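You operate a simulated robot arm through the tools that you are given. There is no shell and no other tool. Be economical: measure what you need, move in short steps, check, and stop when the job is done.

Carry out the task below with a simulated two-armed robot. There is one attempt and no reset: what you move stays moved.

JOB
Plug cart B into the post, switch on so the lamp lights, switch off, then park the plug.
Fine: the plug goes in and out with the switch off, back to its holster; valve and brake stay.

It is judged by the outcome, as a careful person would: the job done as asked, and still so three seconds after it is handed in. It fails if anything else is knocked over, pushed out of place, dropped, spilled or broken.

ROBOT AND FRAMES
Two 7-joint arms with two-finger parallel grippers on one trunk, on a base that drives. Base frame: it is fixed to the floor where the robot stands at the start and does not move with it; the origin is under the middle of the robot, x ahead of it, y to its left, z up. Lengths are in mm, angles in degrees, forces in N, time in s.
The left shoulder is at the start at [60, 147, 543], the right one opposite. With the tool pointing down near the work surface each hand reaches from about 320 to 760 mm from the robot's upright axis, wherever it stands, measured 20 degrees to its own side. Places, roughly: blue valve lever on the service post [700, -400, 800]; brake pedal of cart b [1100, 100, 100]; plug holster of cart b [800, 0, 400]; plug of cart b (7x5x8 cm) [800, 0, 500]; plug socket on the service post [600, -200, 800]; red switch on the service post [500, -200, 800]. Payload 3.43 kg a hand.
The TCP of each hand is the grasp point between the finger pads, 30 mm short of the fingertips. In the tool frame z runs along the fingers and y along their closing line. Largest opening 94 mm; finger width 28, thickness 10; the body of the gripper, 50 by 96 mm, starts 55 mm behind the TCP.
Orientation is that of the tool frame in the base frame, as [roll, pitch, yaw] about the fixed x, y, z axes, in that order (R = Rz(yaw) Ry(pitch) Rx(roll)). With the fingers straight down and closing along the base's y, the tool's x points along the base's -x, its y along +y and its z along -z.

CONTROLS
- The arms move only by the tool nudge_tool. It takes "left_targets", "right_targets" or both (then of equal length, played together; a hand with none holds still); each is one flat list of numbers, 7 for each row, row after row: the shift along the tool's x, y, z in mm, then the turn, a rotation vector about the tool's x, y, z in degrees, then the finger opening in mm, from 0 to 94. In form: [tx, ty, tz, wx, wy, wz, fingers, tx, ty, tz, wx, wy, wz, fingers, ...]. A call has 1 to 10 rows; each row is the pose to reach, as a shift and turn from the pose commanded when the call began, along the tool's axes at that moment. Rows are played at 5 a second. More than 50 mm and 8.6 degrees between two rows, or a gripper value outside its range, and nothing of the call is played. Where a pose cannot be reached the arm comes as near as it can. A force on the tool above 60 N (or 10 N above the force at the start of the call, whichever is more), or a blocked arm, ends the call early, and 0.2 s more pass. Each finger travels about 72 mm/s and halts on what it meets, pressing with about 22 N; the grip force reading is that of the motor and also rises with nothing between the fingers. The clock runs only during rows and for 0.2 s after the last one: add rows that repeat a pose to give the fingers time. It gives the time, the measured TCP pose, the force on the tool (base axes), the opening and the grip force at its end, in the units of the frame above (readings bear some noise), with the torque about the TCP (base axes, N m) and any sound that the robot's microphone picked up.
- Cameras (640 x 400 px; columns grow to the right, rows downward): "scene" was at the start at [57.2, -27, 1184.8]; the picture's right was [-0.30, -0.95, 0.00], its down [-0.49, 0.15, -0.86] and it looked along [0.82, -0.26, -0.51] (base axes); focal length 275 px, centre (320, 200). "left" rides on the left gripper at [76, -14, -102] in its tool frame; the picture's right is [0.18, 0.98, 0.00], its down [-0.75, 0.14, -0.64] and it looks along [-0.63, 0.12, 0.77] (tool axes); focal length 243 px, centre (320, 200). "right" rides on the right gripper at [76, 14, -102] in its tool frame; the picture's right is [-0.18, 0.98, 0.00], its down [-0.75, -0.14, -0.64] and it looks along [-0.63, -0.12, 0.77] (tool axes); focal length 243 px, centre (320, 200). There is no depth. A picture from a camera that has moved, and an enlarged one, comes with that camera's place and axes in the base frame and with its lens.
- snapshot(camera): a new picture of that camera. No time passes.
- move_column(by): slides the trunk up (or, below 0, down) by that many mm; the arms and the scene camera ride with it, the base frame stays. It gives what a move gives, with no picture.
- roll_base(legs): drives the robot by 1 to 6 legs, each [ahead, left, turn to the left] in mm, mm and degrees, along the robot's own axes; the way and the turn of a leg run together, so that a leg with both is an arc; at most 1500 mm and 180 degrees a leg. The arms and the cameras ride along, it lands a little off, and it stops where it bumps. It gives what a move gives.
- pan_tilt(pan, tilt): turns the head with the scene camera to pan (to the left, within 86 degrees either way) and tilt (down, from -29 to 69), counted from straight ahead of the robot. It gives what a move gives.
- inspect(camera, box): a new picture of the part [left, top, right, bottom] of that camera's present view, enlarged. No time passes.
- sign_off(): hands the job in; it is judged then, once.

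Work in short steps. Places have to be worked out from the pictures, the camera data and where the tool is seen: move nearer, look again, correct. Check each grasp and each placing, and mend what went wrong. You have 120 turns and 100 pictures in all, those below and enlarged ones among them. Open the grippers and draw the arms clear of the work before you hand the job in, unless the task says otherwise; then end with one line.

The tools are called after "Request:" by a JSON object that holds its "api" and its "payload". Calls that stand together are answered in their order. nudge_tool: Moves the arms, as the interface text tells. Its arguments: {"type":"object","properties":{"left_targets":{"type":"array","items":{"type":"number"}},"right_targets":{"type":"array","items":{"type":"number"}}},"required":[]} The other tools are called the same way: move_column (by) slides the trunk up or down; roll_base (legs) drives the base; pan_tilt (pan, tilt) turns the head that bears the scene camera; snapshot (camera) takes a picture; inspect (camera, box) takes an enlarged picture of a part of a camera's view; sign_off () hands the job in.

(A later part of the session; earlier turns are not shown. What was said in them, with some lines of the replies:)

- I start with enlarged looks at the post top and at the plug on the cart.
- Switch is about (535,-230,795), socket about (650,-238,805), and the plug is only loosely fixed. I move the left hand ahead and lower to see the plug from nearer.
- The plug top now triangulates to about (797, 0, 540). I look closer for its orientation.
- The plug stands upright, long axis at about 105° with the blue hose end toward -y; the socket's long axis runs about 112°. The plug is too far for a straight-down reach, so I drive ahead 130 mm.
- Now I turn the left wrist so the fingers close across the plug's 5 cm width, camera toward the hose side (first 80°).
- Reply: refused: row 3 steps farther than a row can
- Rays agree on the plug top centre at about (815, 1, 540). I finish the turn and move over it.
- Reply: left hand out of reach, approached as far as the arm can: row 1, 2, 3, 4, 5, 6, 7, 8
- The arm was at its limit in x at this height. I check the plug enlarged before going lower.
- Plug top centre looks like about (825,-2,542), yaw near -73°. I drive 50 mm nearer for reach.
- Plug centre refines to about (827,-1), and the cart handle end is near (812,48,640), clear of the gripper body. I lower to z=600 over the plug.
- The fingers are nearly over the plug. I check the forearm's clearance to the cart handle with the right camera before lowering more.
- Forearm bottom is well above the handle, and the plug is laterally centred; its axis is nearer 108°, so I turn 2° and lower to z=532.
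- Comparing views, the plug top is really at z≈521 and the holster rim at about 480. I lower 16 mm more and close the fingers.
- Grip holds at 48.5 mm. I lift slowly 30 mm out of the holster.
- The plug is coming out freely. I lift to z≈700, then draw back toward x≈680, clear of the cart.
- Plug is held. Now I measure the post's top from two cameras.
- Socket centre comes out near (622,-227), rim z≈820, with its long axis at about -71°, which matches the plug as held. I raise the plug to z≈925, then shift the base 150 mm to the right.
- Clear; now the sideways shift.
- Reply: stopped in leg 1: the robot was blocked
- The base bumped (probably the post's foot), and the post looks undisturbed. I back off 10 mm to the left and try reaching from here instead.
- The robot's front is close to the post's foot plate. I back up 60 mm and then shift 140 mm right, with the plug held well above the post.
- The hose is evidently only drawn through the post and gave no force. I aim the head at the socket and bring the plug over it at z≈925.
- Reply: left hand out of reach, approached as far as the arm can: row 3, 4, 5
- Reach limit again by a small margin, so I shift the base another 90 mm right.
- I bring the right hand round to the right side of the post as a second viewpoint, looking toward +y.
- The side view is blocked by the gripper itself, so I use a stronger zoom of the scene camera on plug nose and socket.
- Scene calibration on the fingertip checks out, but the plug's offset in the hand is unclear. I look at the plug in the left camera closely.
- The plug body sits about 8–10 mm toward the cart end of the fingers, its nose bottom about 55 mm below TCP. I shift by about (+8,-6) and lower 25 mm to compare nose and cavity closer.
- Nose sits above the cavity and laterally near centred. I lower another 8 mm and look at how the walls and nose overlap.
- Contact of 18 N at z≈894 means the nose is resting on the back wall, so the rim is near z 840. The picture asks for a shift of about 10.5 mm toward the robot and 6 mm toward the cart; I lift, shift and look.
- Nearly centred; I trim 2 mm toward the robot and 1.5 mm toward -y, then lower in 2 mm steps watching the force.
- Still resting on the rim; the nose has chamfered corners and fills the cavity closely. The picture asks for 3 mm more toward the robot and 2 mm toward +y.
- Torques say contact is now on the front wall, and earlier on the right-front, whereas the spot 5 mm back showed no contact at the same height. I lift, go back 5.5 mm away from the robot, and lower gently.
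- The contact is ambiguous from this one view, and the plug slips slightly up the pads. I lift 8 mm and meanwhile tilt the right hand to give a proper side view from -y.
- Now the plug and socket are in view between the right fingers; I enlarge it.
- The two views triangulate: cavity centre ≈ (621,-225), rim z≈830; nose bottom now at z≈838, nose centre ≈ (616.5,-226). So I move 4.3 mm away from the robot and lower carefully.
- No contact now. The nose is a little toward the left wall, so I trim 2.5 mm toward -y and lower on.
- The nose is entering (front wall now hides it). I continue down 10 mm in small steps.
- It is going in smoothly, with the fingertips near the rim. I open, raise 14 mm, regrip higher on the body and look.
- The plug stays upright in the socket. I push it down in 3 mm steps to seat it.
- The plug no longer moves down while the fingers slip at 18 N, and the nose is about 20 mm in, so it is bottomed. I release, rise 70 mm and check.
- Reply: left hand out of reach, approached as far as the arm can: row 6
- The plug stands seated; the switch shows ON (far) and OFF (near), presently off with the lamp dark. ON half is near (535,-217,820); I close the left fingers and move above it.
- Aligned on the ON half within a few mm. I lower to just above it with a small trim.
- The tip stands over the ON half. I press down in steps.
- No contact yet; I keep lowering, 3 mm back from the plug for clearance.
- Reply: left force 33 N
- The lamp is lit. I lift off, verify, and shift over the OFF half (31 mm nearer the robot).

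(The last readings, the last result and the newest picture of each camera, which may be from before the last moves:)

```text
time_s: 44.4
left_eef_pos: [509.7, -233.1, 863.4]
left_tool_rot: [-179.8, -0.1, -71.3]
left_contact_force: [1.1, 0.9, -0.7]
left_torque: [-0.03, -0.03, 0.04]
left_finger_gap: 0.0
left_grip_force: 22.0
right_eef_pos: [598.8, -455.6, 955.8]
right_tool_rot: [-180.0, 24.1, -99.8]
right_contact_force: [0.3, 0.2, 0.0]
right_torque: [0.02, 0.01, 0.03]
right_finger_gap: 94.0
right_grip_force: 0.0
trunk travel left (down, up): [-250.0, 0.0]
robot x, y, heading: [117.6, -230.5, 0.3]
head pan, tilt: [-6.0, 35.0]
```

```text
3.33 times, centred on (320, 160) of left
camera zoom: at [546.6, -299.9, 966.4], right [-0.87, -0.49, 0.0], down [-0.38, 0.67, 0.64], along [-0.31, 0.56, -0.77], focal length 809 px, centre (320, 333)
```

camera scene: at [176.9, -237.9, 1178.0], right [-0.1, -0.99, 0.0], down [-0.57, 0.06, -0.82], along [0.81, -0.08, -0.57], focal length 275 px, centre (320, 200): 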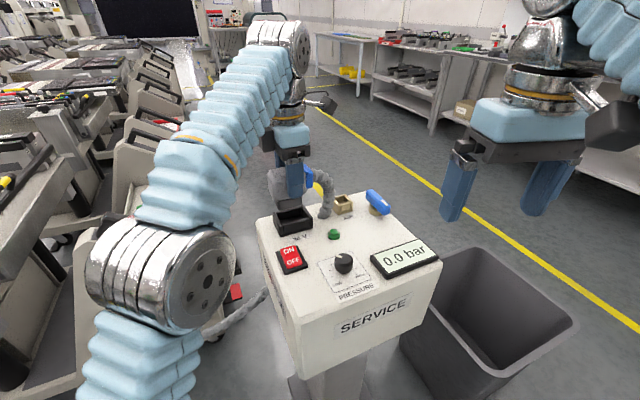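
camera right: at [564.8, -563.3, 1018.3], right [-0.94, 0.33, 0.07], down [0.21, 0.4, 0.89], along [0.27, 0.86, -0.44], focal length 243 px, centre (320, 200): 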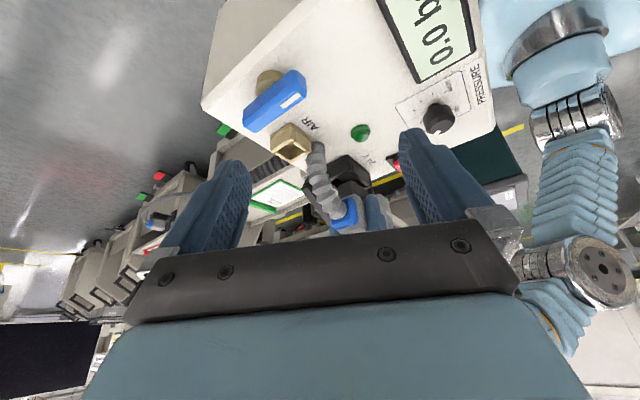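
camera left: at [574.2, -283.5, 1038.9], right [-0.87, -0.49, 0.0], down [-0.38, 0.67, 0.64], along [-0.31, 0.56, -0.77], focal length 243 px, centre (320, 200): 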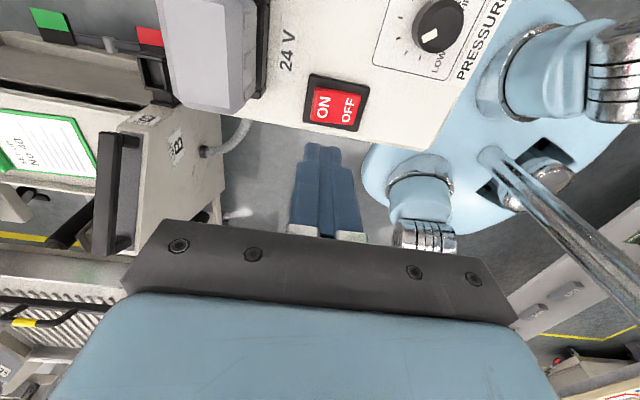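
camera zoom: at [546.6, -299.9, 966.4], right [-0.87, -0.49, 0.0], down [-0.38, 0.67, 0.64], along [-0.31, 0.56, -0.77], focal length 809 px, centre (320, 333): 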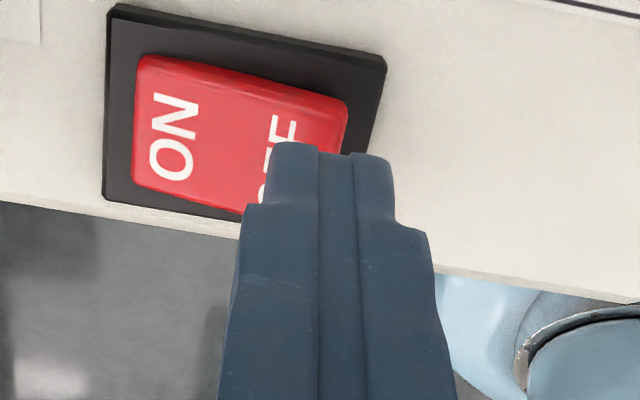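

Lamp stays lit. I trim 5 mm back toward the rocker's OFF half and press down.

Request:
{"api": "nudge_tool", "payload": {"left_targets": [2, -5, 0, 0, 0, 0, 0, 2, -5, 10, 0, 0, 0, 0, 2, -5, 14, 0, 0, 0, 0, 2, -5, 18, 0, 0, 0, 0, 2, -5, 21, 0, 0, 0, 0, 2, -5, 24, 0, 0, 0, 0]}}

Request:
{"api": "inspect", "payload": {"camera": "scene", "box": [240, 180, 360, 280]}}

```text
time_s: 45.8
left_eef_pos: [514.7, -233.1, 842.6]
left_tool_rot: [-179.7, -0.3, -71.3]
left_contact_force: [-3.3, -0.5, 24.3]
left_torque: [0.23, -0.08, 0.04]
left_finger_gap: 0.0
left_grip_force: 22.0
right_eef_pos: [597.5, -455.7, 956.3]
right_tool_rot: [-179.9, 24.0, -99.9]
right_contact_force: [-0.6, 0.8, 0.7]
right_torque: [0.01, -0.02, -0.02]
right_finger_gap: 93.6
right_grip_force: 0.0
trunk travel left (down, up): [-250.0, 0.0]
robot x, y, heading: [118.0, -231.4, 0.0]
head pan, tilt: [-6.0, 35.0]
```

```text
4.00 times, centred on (300, 230) of scene
camera zoom: at [175.3, -238.1, 1178.6], right [-0.1, -0.99, 0.0], down [-0.57, 0.06, -0.82], along [0.82, -0.08, -0.57], focal length 1100 px, centre (400, 80)
```

zoom: 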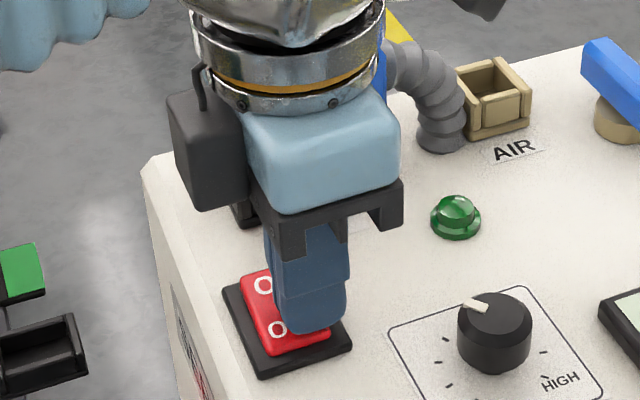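

Lamp is out again. I lift clear, then go round to the cart side of the plug with fingers open, so I can slide along its long axis to regrip.

Request:
{"api": "nudge_tool", "payload": {"left_targets": [0, 0, -35, 0, 0, 0, 0, 0, 0, -70, 0, 0, 0, 0, 0, 0, -96, 0, 0, 0, 0, -26, -34, -96, 0, 0, 0, 30, -52, -68, -96, 0, 0, 0, 60, -76, -102, -96, 0, 0, 0, 90, -76, -102, -68, 0, 0, 0, 90, -76, -102, -40, 0, 0, 0, 90]}}

Request:
{"api": "inspect", "payload": {"camera": "scene", "box": [220, 150, 360, 270]}}

Request:
{"api": "snapshot", "payload": {"camera": "left"}}

```text
time_s: 47.6
left_eef_pos: [589.4, -126.7, 881.7]
left_tool_rot: [-179.7, -0.2, -71.3]
left_contact_force: [0.1, 0.2, -0.2]
left_torque: [-0.02, 0.0, -0.02]
left_finger_gap: 90.2
left_grip_force: 0.1
right_eef_pos: [598.2, -454.3, 955.2]
right_tool_rot: [-180.0, 24.0, -99.9]
right_contact_force: [0.2, 0.2, -0.3]
right_torque: [0.01, 0.01, 0.01]
right_finger_gap: 93.9
right_grip_force: 0.1
trunk travel left (down, up): [-250.0, 0.0]
robot x, y, heading: [117.2, -230.5, 0.2]
head pan, tilt: [-6.0, 35.0]
```

```text
3.33 times, centred on (290, 210) of scene
camera zoom: at [176.6, -238.0, 1178.1], right [-0.1, -0.99, 0.0], down [-0.57, 0.06, -0.82], along [0.81, -0.08, -0.57], focal length 917 px, centre (420, 167)
```

zoom: 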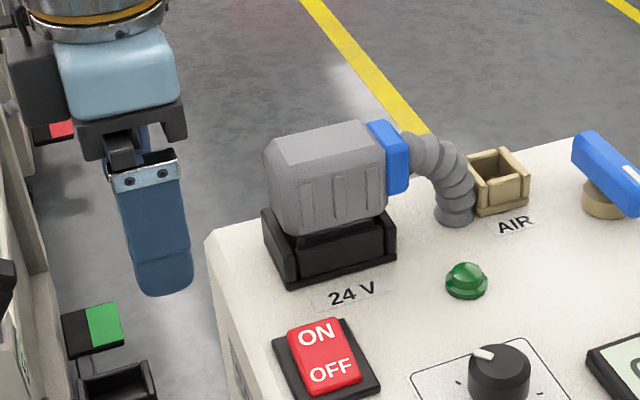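

```text
23 pictures are left
camera left: at [625.7, -195.0, 983.2], right [-0.87, -0.49, 0.0], down [-0.38, 0.67, 0.64], along [-0.31, 0.56, -0.77], focal length 243 px, centre (320, 200)
```

left: 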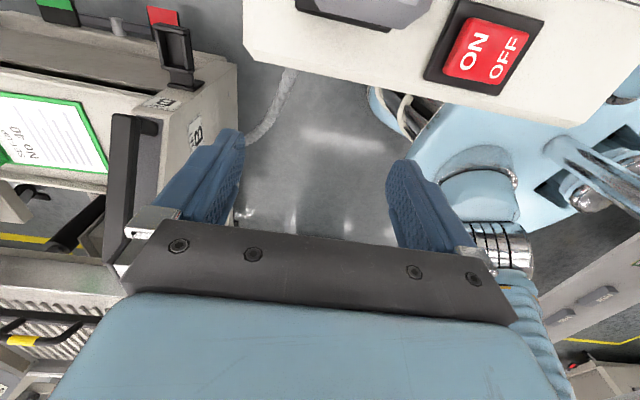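

Clear. Now slide 110 mm along the plug's long axis to straddle it.

Request:
{"api": "nudge_tool", "payload": {"left_targets": [28, 2.5, 2, 0, 0, 0, 90, 56, 2.5, 2, 0, 0, 0, 90, 84, 2.5, 2, 0, 0, 0, 90, 110, 2.5, 2, 0, 0, 0, 90, 110, 2.5, 2, 0, 0, 0, 90]}}

Request:
{"api": "inspect", "payload": {"camera": "scene", "box": [250, 160, 340, 230]}}

```text
time_s: 48.8
left_eef_pos: [622.1, -233.2, 879.4]
left_tool_rot: [-179.9, 0.0, -71.4]
left_contact_force: [-1.1, 1.1, 0.1]
left_torque: [-0.01, 0.0, 0.04]
left_finger_gap: 90.0
left_grip_force: 0.0
right_eef_pos: [599.6, -455.9, 954.4]
right_tool_rot: [-179.9, 24.0, -100.0]
right_contact_force: [-0.7, -1.5, 0.0]
right_torque: [0.02, -0.02, 0.0]
right_finger_gap: 94.0
right_grip_force: 0.0
trunk travel left (down, up): [-250.0, 0.0]
robot x, y, heading: [115.3, -225.9, 0.5]
head pan, tilt: [-6.0, 35.0]
```

```text
5.71 times, centred on (295, 195) of scene
camera zoom: at [176.8, -238.1, 1178.0], right [-0.1, -0.99, 0.0], down [-0.57, 0.06, -0.82], along [0.81, -0.08, -0.57], focal length 1571 px, centre (463, 229)
```

zoom: 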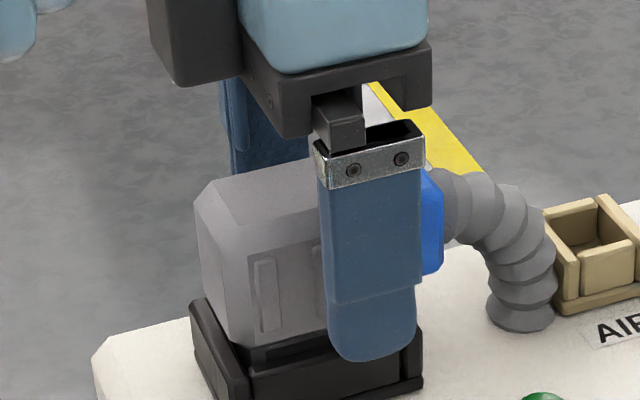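

Straddled with no contact. I close the fingers and lift slowly 30 mm.

Request:
{"api": "nudge_tool", "payload": {"left_targets": [0, 0, 0, 0, 0, 0, 70, 0, 0, 0, 0, 0, 0, 50, 0, 0, 0, 0, 0, 0, 30, 0, 0, 0, 0, 0, 0, 30, 0, 0, -6, 0, 0, 0, 30, 0, 0, -12, 0, 0, 0, 30, 0, 0, -18, 0, 0, 0, 30, 0, 0, -24, 0, 0, 0, 30, 0, 0, -30, 0, 0, 0, 30]}}

Request:
{"api": "inspect", "payload": {"camera": "scene", "box": [250, 160, 340, 230]}}

```text
time_s: 50.8
left_eef_pos: [620.0, -232.6, 908.5]
left_tool_rot: [-179.7, -0.1, -71.4]
left_contact_force: [0.6, 0.0, -1.5]
left_torque: [0.02, -0.02, -0.02]
left_finger_gap: 48.3
left_grip_force: 22.1
right_eef_pos: [598.4, -455.9, 954.7]
right_tool_rot: [-180.0, 23.9, -99.8]
right_contact_force: [-1.0, 0.2, 0.1]
right_torque: [-0.03, 0.0, 0.0]
right_finger_gap: 93.8
right_grip_force: 0.0
trunk travel left (down, up): [-250.0, 0.0]
robot x, y, heading: [115.8, -229.6, 0.1]
head pan, tilt: [-6.0, 35.0]
```

```text
5.71 times, centred on (295, 195) of scene
camera zoom: at [176.9, -238.0, 1178.0], right [-0.1, -0.99, 0.0], down [-0.57, 0.06, -0.82], along [0.81, -0.08, -0.57], focal length 1571 px, centre (463, 229)
```

zoom: 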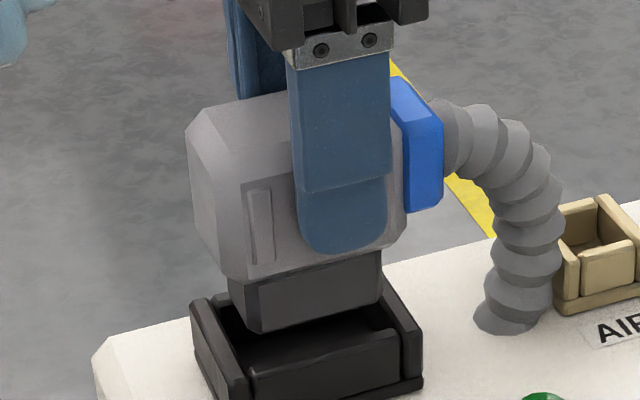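

Plug is out cleanly, gripped about 4 mm higher than in the holster originally. I raise, carry it left off the post, and lower toward z≈740.

Request:
{"api": "nudge_tool", "payload": {"left_targets": [0, 0, -11, 0, 0, 0, 30, -41, -18, -11, 0, 0, 0, 30, -82, -36, -11, 0, 0, 0, 30, -123, -54, -11, 0, 0, 0, 30, -164, -72, -11, 0, 0, 0, 30, -204, -90, -8, 0, 0, 0, 30, -204, -90, 35, 0, 0, 0, 30, -204, -90, 80, 0, 0, 0, 30, -204, -90, 125, 0, 0, 0, 30, -204, -90, 168, 0, 0, 0, 30]}}

Request:
{"api": "pan_tilt", "payload": {"pan": 10, "tilt": 38}}

Request:
{"api": "snapshot", "payload": {"camera": "scene"}}

```text
time_s: 53.0
left_eef_pos: [639.6, -9.8, 738.9]
left_tool_rot: [-179.9, -0.2, -71.3]
left_contact_force: [0.3, -1.2, -2.6]
left_torque: [-0.01, -0.03, -0.01]
left_finger_gap: 48.4
left_grip_force: 21.8
right_eef_pos: [599.7, -456.0, 954.1]
right_tool_rot: [-180.0, 24.0, -99.9]
right_contact_force: [0.1, 0.7, -0.2]
right_torque: [0.0, -0.01, 0.02]
right_finger_gap: 94.0
right_grip_force: 0.0
trunk travel left (down, up): [-250.0, 0.0]
robot x, y, heading: [116.7, -229.6, 0.1]
head pan, tilt: [-6.0, 35.0]
```

```text
time_s: 53.8
left_eef_pos: [640.7, -8.8, 739.4]
left_tool_rot: [-179.9, -0.2, -71.2]
left_contact_force: [1.0, 0.6, -2.2]
left_torque: [0.0, -0.01, 0.01]
left_finger_gap: 48.2
left_grip_force: 22.2
right_eef_pos: [598.5, -455.6, 954.4]
right_tool_rot: [-180.0, 23.9, -99.8]
right_contact_force: [0.3, 0.0, 0.0]
right_torque: [-0.04, 0.01, -0.01]
right_finger_gap: 94.2
right_grip_force: 0.0
trunk travel left (down, up): [-250.0, 0.0]
robot x, y, heading: [117.0, -228.5, 0.3]
head pan, tilt: [10.0, 38.0]
```

```text
20 pictures are left
camera scene: at [174.2, -213.7, 1173.5], right [0.18, -0.98, 0.0], down [-0.61, -0.11, -0.79], along [0.78, 0.14, -0.62], focal length 275 px, centre (320, 200)
```

scene: 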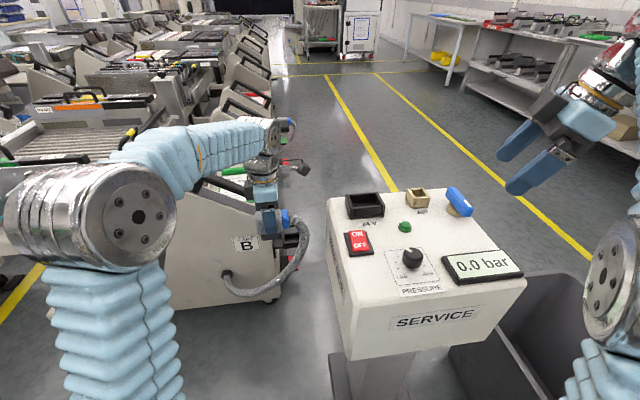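

Now over to the holster at (828,-4), z≈650.

Request:
{"api": "nudge_tool", "payload": {"left_targets": [9, -30, 15, 0, 0, 0, 30, 18, -60, 30, 0, 0, 0, 30, 27, -90, 45, 0, 0, 0, 30, 36, -120, 60, 0, 0, 0, 30, 46, -150, 75, 0, 0, 0, 30, 54.9, -179.4, 90, 0, 0, 0, 30, 54.9, -179.4, 90, 0, 0, 0, 30]}}

Request:
{"api": "inspect", "payload": {"camera": "scene", "box": [210, 140, 330, 260]}}

```text
time_s: 55.4
left_eef_pos: [819.9, -4.1, 647.8]
left_tool_rot: [-180.0, -0.2, -71.4]
left_contact_force: [-0.2, -0.1, -2.4]
left_torque: [-0.04, -0.05, 0.02]
left_finger_gap: 48.3
left_grip_force: 22.2
left hand out of reach, approached as far as the arm can: row 6, 7
right_eef_pos: [598.6, -454.6, 955.1]
right_tool_rot: [-180.0, 24.1, -99.8]
right_contact_force: [0.4, 0.5, 1.5]
right_torque: [0.02, 0.02, 0.01]
right_finger_gap: 94.0
right_grip_force: 0.0
trunk travel left (down, up): [-250.0, 0.0]
robot x, y, heading: [119.0, -228.9, -0.2]
head pan, tilt: [10.0, 38.0]
```

```text
3.33 times, centred on (270, 200) of scene
camera zoom: at [174.5, -213.6, 1173.4], right [0.18, -0.98, 0.0], down [-0.61, -0.11, -0.79], along [0.78, 0.14, -0.62], focal length 917 px, centre (487, 200)
```

zoom: 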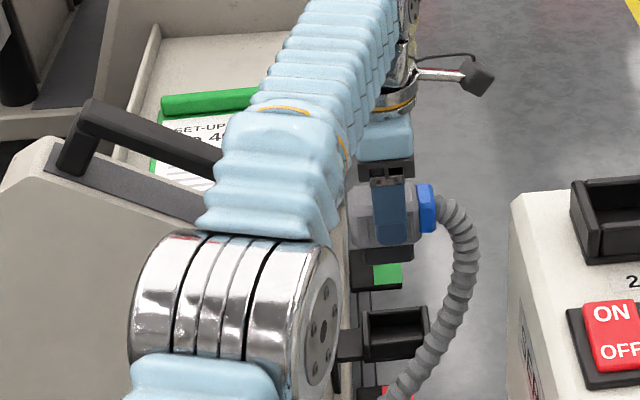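

Slightly short of reach at this height. I lower to z≈580 first and then take the last 8 mm.

Request:
{"api": "nudge_tool", "payload": {"left_targets": [0, 0, 34, 0, 0, 0, 30, 0, 0, 68, 0, 0, 0, 30, 0, 0, 68, 0, 0, 0, 30]}}

```text
time_s: 56.2
left_eef_pos: [820.6, -5.1, 580.5]
left_tool_rot: [-179.8, -0.3, -71.3]
left_contact_force: [0.1, 0.0, -2.4]
left_torque: [0.01, -0.01, -0.02]
left_finger_gap: 48.2
left_grip_force: 21.8
right_eef_pos: [600.0, -455.7, 955.3]
right_tool_rot: [-179.9, 24.0, -99.9]
right_contact_force: [0.3, 0.2, 0.1]
right_torque: [0.02, 0.0, -0.02]
right_finger_gap: 94.0
right_grip_force: 0.0
trunk travel left (down, up): [-250.0, 0.0]
robot x, y, heading: [116.8, -232.9, 0.2]
head pan, tilt: [10.0, 38.0]
```

Request:
{"api": "nudge_tool", "payload": {"left_targets": [1.4, -7.8, 0, 0, 0, 0, 30, 1.4, -7.8, 15, 0, 0, 0, 30, 1.4, -7.8, 28, 0, 0, 0, 30, 1.4, -7.8, 28, 0, 0, 0, 30]}}

Request:
{"api": "inspect", "payload": {"camera": "scene", "box": [250, 180, 320, 250]}}

```text
time_s: 57.2
left_eef_pos: [830.7, -3.6, 550.9]
left_tool_rot: [-179.8, -0.2, -71.3]
left_contact_force: [-0.2, -0.6, -2.3]
left_torque: [0.01, 0.03, -0.01]
left_finger_gap: 48.5
left_grip_force: 22.4
right_eef_pos: [599.3, -455.1, 954.6]
right_tool_rot: [-180.0, 24.0, -99.8]
right_contact_force: [0.7, -0.2, -0.3]
right_torque: [0.02, -0.01, 0.02]
right_finger_gap: 94.0
right_grip_force: 0.1
trunk travel left (down, up): [-250.0, 0.0]
robot x, y, heading: [115.6, -230.2, 0.2]
head pan, tilt: [10.0, 38.0]
```

```text
5.71 times, centred on (285, 215) of scene
camera zoom: at [174.4, -213.7, 1173.5], right [0.18, -0.98, 0.0], down [-0.61, -0.11, -0.79], along [0.78, 0.14, -0.62], focal length 1571 px, centre (520, 114)
```

zoom: 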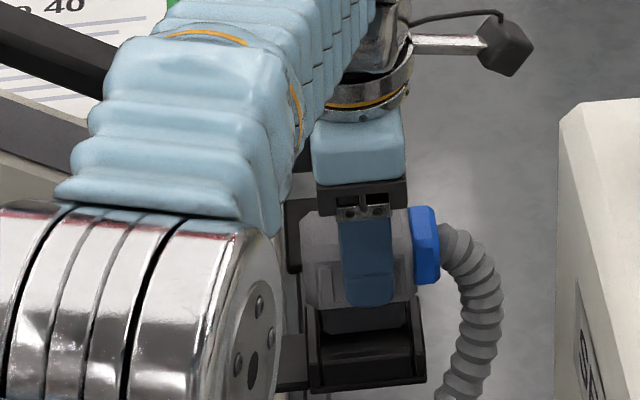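

Well centred over the holster. I lower in small steps to z≈525.

Request:
{"api": "nudge_tool", "payload": {"left_targets": [0, 1.5, 6, 0, 0, 0, 30, 0, 1.5, 11, 0, 0, 0, 30, 0, 1.5, 16, 0, 0, 0, 30, 0, 1.5, 20, 0, 0, 0, 30, 0, 1.5, 25, 0, 0, 0, 30]}}

Request:
{"api": "inspect", "payload": {"camera": "scene", "box": [250, 180, 320, 250]}}

```text
time_s: 58.4
left_eef_pos: [827.7, -5.1, 528.1]
left_tool_rot: [-179.8, -0.2, -71.3]
left_contact_force: [0.2, 0.2, -2.3]
left_torque: [-0.02, -0.03, 0.03]
left_finger_gap: 48.4
left_grip_force: 21.5
right_eef_pos: [598.0, -454.6, 953.2]
right_tool_rot: [-180.0, 24.0, -99.9]
right_contact_force: [0.0, 0.2, 0.7]
right_torque: [-0.01, 0.0, 0.03]
right_finger_gap: 94.0
right_grip_force: 0.1
trunk travel left (down, up): [-250.0, 0.0]
robot x, y, heading: [118.2, -230.4, 0.3]
head pan, tilt: [10.0, 38.0]
```

```text
5.71 times, centred on (285, 215) of scene
camera zoom: at [174.3, -213.7, 1173.5], right [0.18, -0.98, 0.0], down [-0.61, -0.11, -0.79], along [0.78, 0.14, -0.62], focal length 1571 px, centre (520, 114)
```

zoom: 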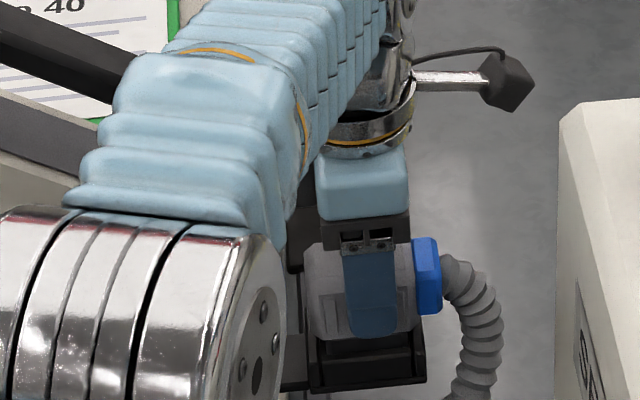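

Going in without force. I lower on to the original seat height, about z 520, and a little beyond.

Request:
{"api": "nudge_tool", "payload": {"left_targets": [0, 0, 3, 0, 0, 0, 30, 0, 0, 6, 0, 0, 0, 30, 0, 0, 8, 0, 0, 0, 30, 0, 0, 10, 0, 0, 0, 30]}}

Request:
{"api": "inspect", "payload": {"camera": "scene", "box": [250, 180, 320, 250]}}

```text
time_s: 59.4
left_eef_pos: [828.2, -4.9, 520.9]
left_tool_rot: [-179.4, -0.3, -71.3]
left_contact_force: [4.3, 3.4, 23.8]
left_torque: [0.17, -0.32, 0.03]
left_finger_gap: 48.0
left_grip_force: 19.5
right_eef_pos: [598.6, -455.6, 956.3]
right_tool_rot: [-179.9, 24.0, -99.8]
right_contact_force: [0.0, -0.5, 0.4]
right_torque: [0.02, 0.02, -0.05]
right_finger_gap: 93.8
right_grip_force: 0.1
trunk travel left (down, up): [-250.0, 0.0]
robot x, y, heading: [117.7, -229.3, 0.3]
head pan, tilt: [10.0, 38.0]
```

```text
5.71 times, centred on (285, 215) of scene
camera zoom: at [172.8, -214.1, 1173.9], right [0.18, -0.98, 0.0], down [-0.61, -0.11, -0.79], along [0.78, 0.14, -0.61], focal length 1571 px, centre (520, 114)
```

zoom: 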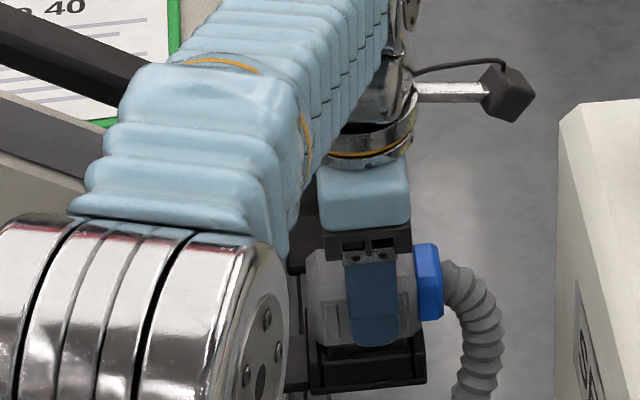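

Contact at z 520.9, just the predicted seat. I relieve the pressure, open, and rise 85 mm.

Request:
{"api": "nudge_tool", "payload": {"left_targets": [0, 0, -2.5, 0, 0, 0, 30, 0, 0, -2.5, 0, 0, 0, 60, 0, 0, -2.5, 0, 0, 0, 80, 0, 0, -2.5, 0, 0, 0, 80, 0, 0, -20, 0, 0, 0, 80, 0, 0, -45, 0, 0, 0, 80, 0, 0, -70, 0, 0, 0, 80, 0, 0, -90, 0, 0, 0, 80]}}

Request:
{"api": "inspect", "payload": {"camera": "scene", "box": [250, 180, 320, 250]}}

Request:
{"api": "snapshot", "payload": {"camera": "left"}}

```text
time_s: 61.2
left_eef_pos: [827.4, -5.7, 608.5]
left_tool_rot: [-179.8, -0.2, -71.3]
left_contact_force: [-0.3, -0.4, 0.0]
left_torque: [-0.01, -0.02, -0.02]
left_finger_gap: 80.1
left_grip_force: 0.1
right_eef_pos: [598.3, -454.6, 955.6]
right_tool_rot: [180.0, 24.0, -99.8]
right_contact_force: [0.7, 0.0, 0.1]
right_torque: [0.05, -0.04, 0.0]
right_finger_gap: 94.0
right_grip_force: 0.1
trunk travel left (down, up): [-250.0, 0.0]
robot x, y, heading: [118.9, -227.3, 0.2]
head pan, tilt: [10.0, 38.0]
```

```text
5.71 times, centred on (285, 215) of scene
camera zoom: at [174.1, -213.7, 1173.5], right [0.18, -0.98, 0.0], down [-0.61, -0.11, -0.79], along [0.78, 0.14, -0.62], focal length 1571 px, centre (520, 114)
```

zoom: 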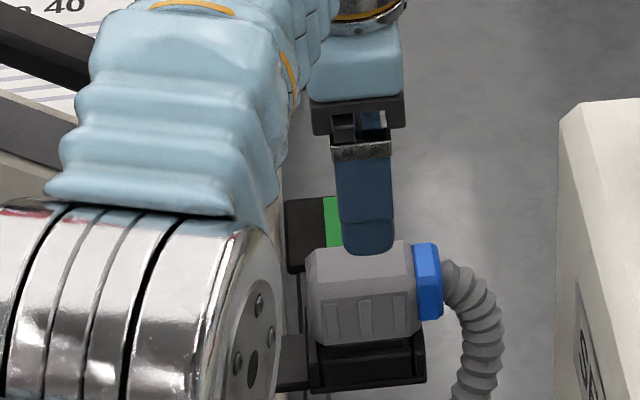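

```text
14 pictures are left
camera left: at [865.7, -72.4, 710.7], right [-0.87, -0.49, 0.0], down [-0.38, 0.67, 0.64], along [-0.31, 0.56, -0.77], focal length 243 px, centre (320, 200)
```

left: 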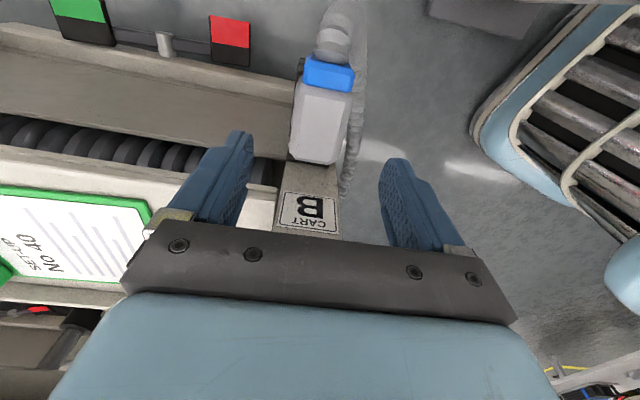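

The plug is back upright in its holster as at the start. I draw both hands back toward the robot.

Request:
{"api": "nudge_tool", "payload": {"left_targets": [0, 0, -15, 0, 0, 0, 80, 0, 5, -30, 0, 0, 0, 80, -10, 35, -45, 0, 0, 0, 80, -22, 70, -60, 0, 0, 0, 80, -34, 105, -80, 0, 0, 0, 80, -46, 140, -100, 0, 0, 0, 80, -58, 175, -120, 0, 0, 0, 80, -70, 210, -140, 0, 0, 0, 80], "right_targets": [0, 20, 0, 0, 0, 0, 94, 0, 40, 0, 0, 0, 0, 94, 0, 60, 0, 0, 0, 0, 94, 0, 80, 0, 0, 0, 0, 94, 0, 100, 0, 0, 0, 0, 94, 0, 120, 0, 0, 0, 0, 94, 0, 140, 0, 0, 0, 0, 94, 0, 160, 0, 0, 0, 0, 94]}}

Request:
{"api": "snapshot", "payload": {"camera": "scene"}}

Request:
{"api": "inspect", "payload": {"camera": "scene", "box": [250, 180, 500, 320]}}

```text
time_s: 63.0
left_eef_pos: [606.4, -4.7, 748.1]
left_tool_rot: [-179.8, 0.0, -71.4]
left_contact_force: [-0.8, 0.0, -0.2]
left_torque: [0.03, 0.0, 0.02]
left_finger_gap: 80.3
left_grip_force: 0.0
right_eef_pos: [441.7, -428.5, 955.4]
right_tool_rot: [-180.0, 24.0, -99.9]
right_contact_force: [0.6, -0.6, 0.4]
right_torque: [0.01, 0.02, 0.01]
right_finger_gap: 93.7
right_grip_force: 0.0
trunk travel left (down, up): [-250.0, 0.0]
robot x, y, heading: [120.2, -227.0, 0.1]
head pan, tilt: [10.0, 38.0]
```

```text
13 pictures are left
camera scene: at [174.4, -213.8, 1173.5], right [0.18, -0.98, 0.0], down [-0.61, -0.11, -0.79], along [0.78, 0.14, -0.62], focal length 275 px, centre (320, 200)
```

scene: 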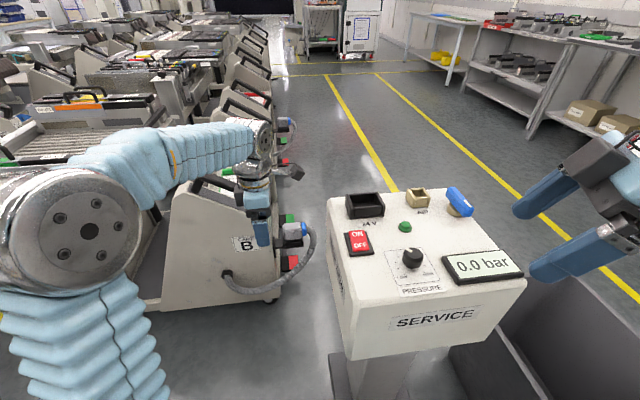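

```text
2.56 times, centred on (375, 250) of scene
camera zoom: at [174.4, -213.8, 1173.5], right [0.18, -0.98, 0.0], down [-0.61, -0.11, -0.79], along [0.78, 0.14, -0.62], focal length 704 px, centre (179, 72)
```

zoom: 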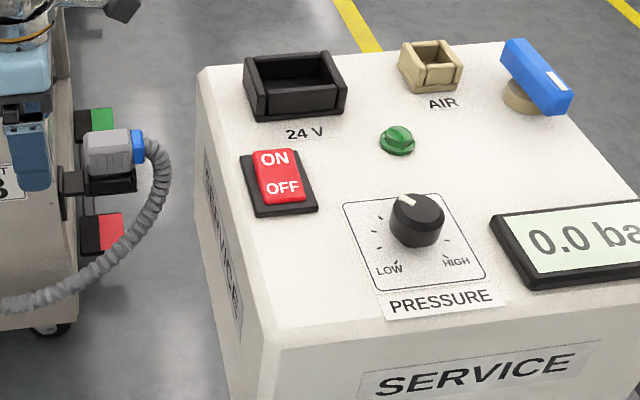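

The plug is back in its holster, the switch is off with the lamp dark, and the valve and knob are unchanged. Both hands are open and clear, so I hand in.

Request:
{"api": "sign_off", "payload": {}}

```text
The job is handed in.
```

I plugged cart B into the post with the switch off, switched it on and saw the lamp light, then switched it off. The plug is back in its holster, and the valve and brake were not touched. While repositioning, the robot's base bumped something once, probably the post's foot plate, and I saw no sign that the post moved.
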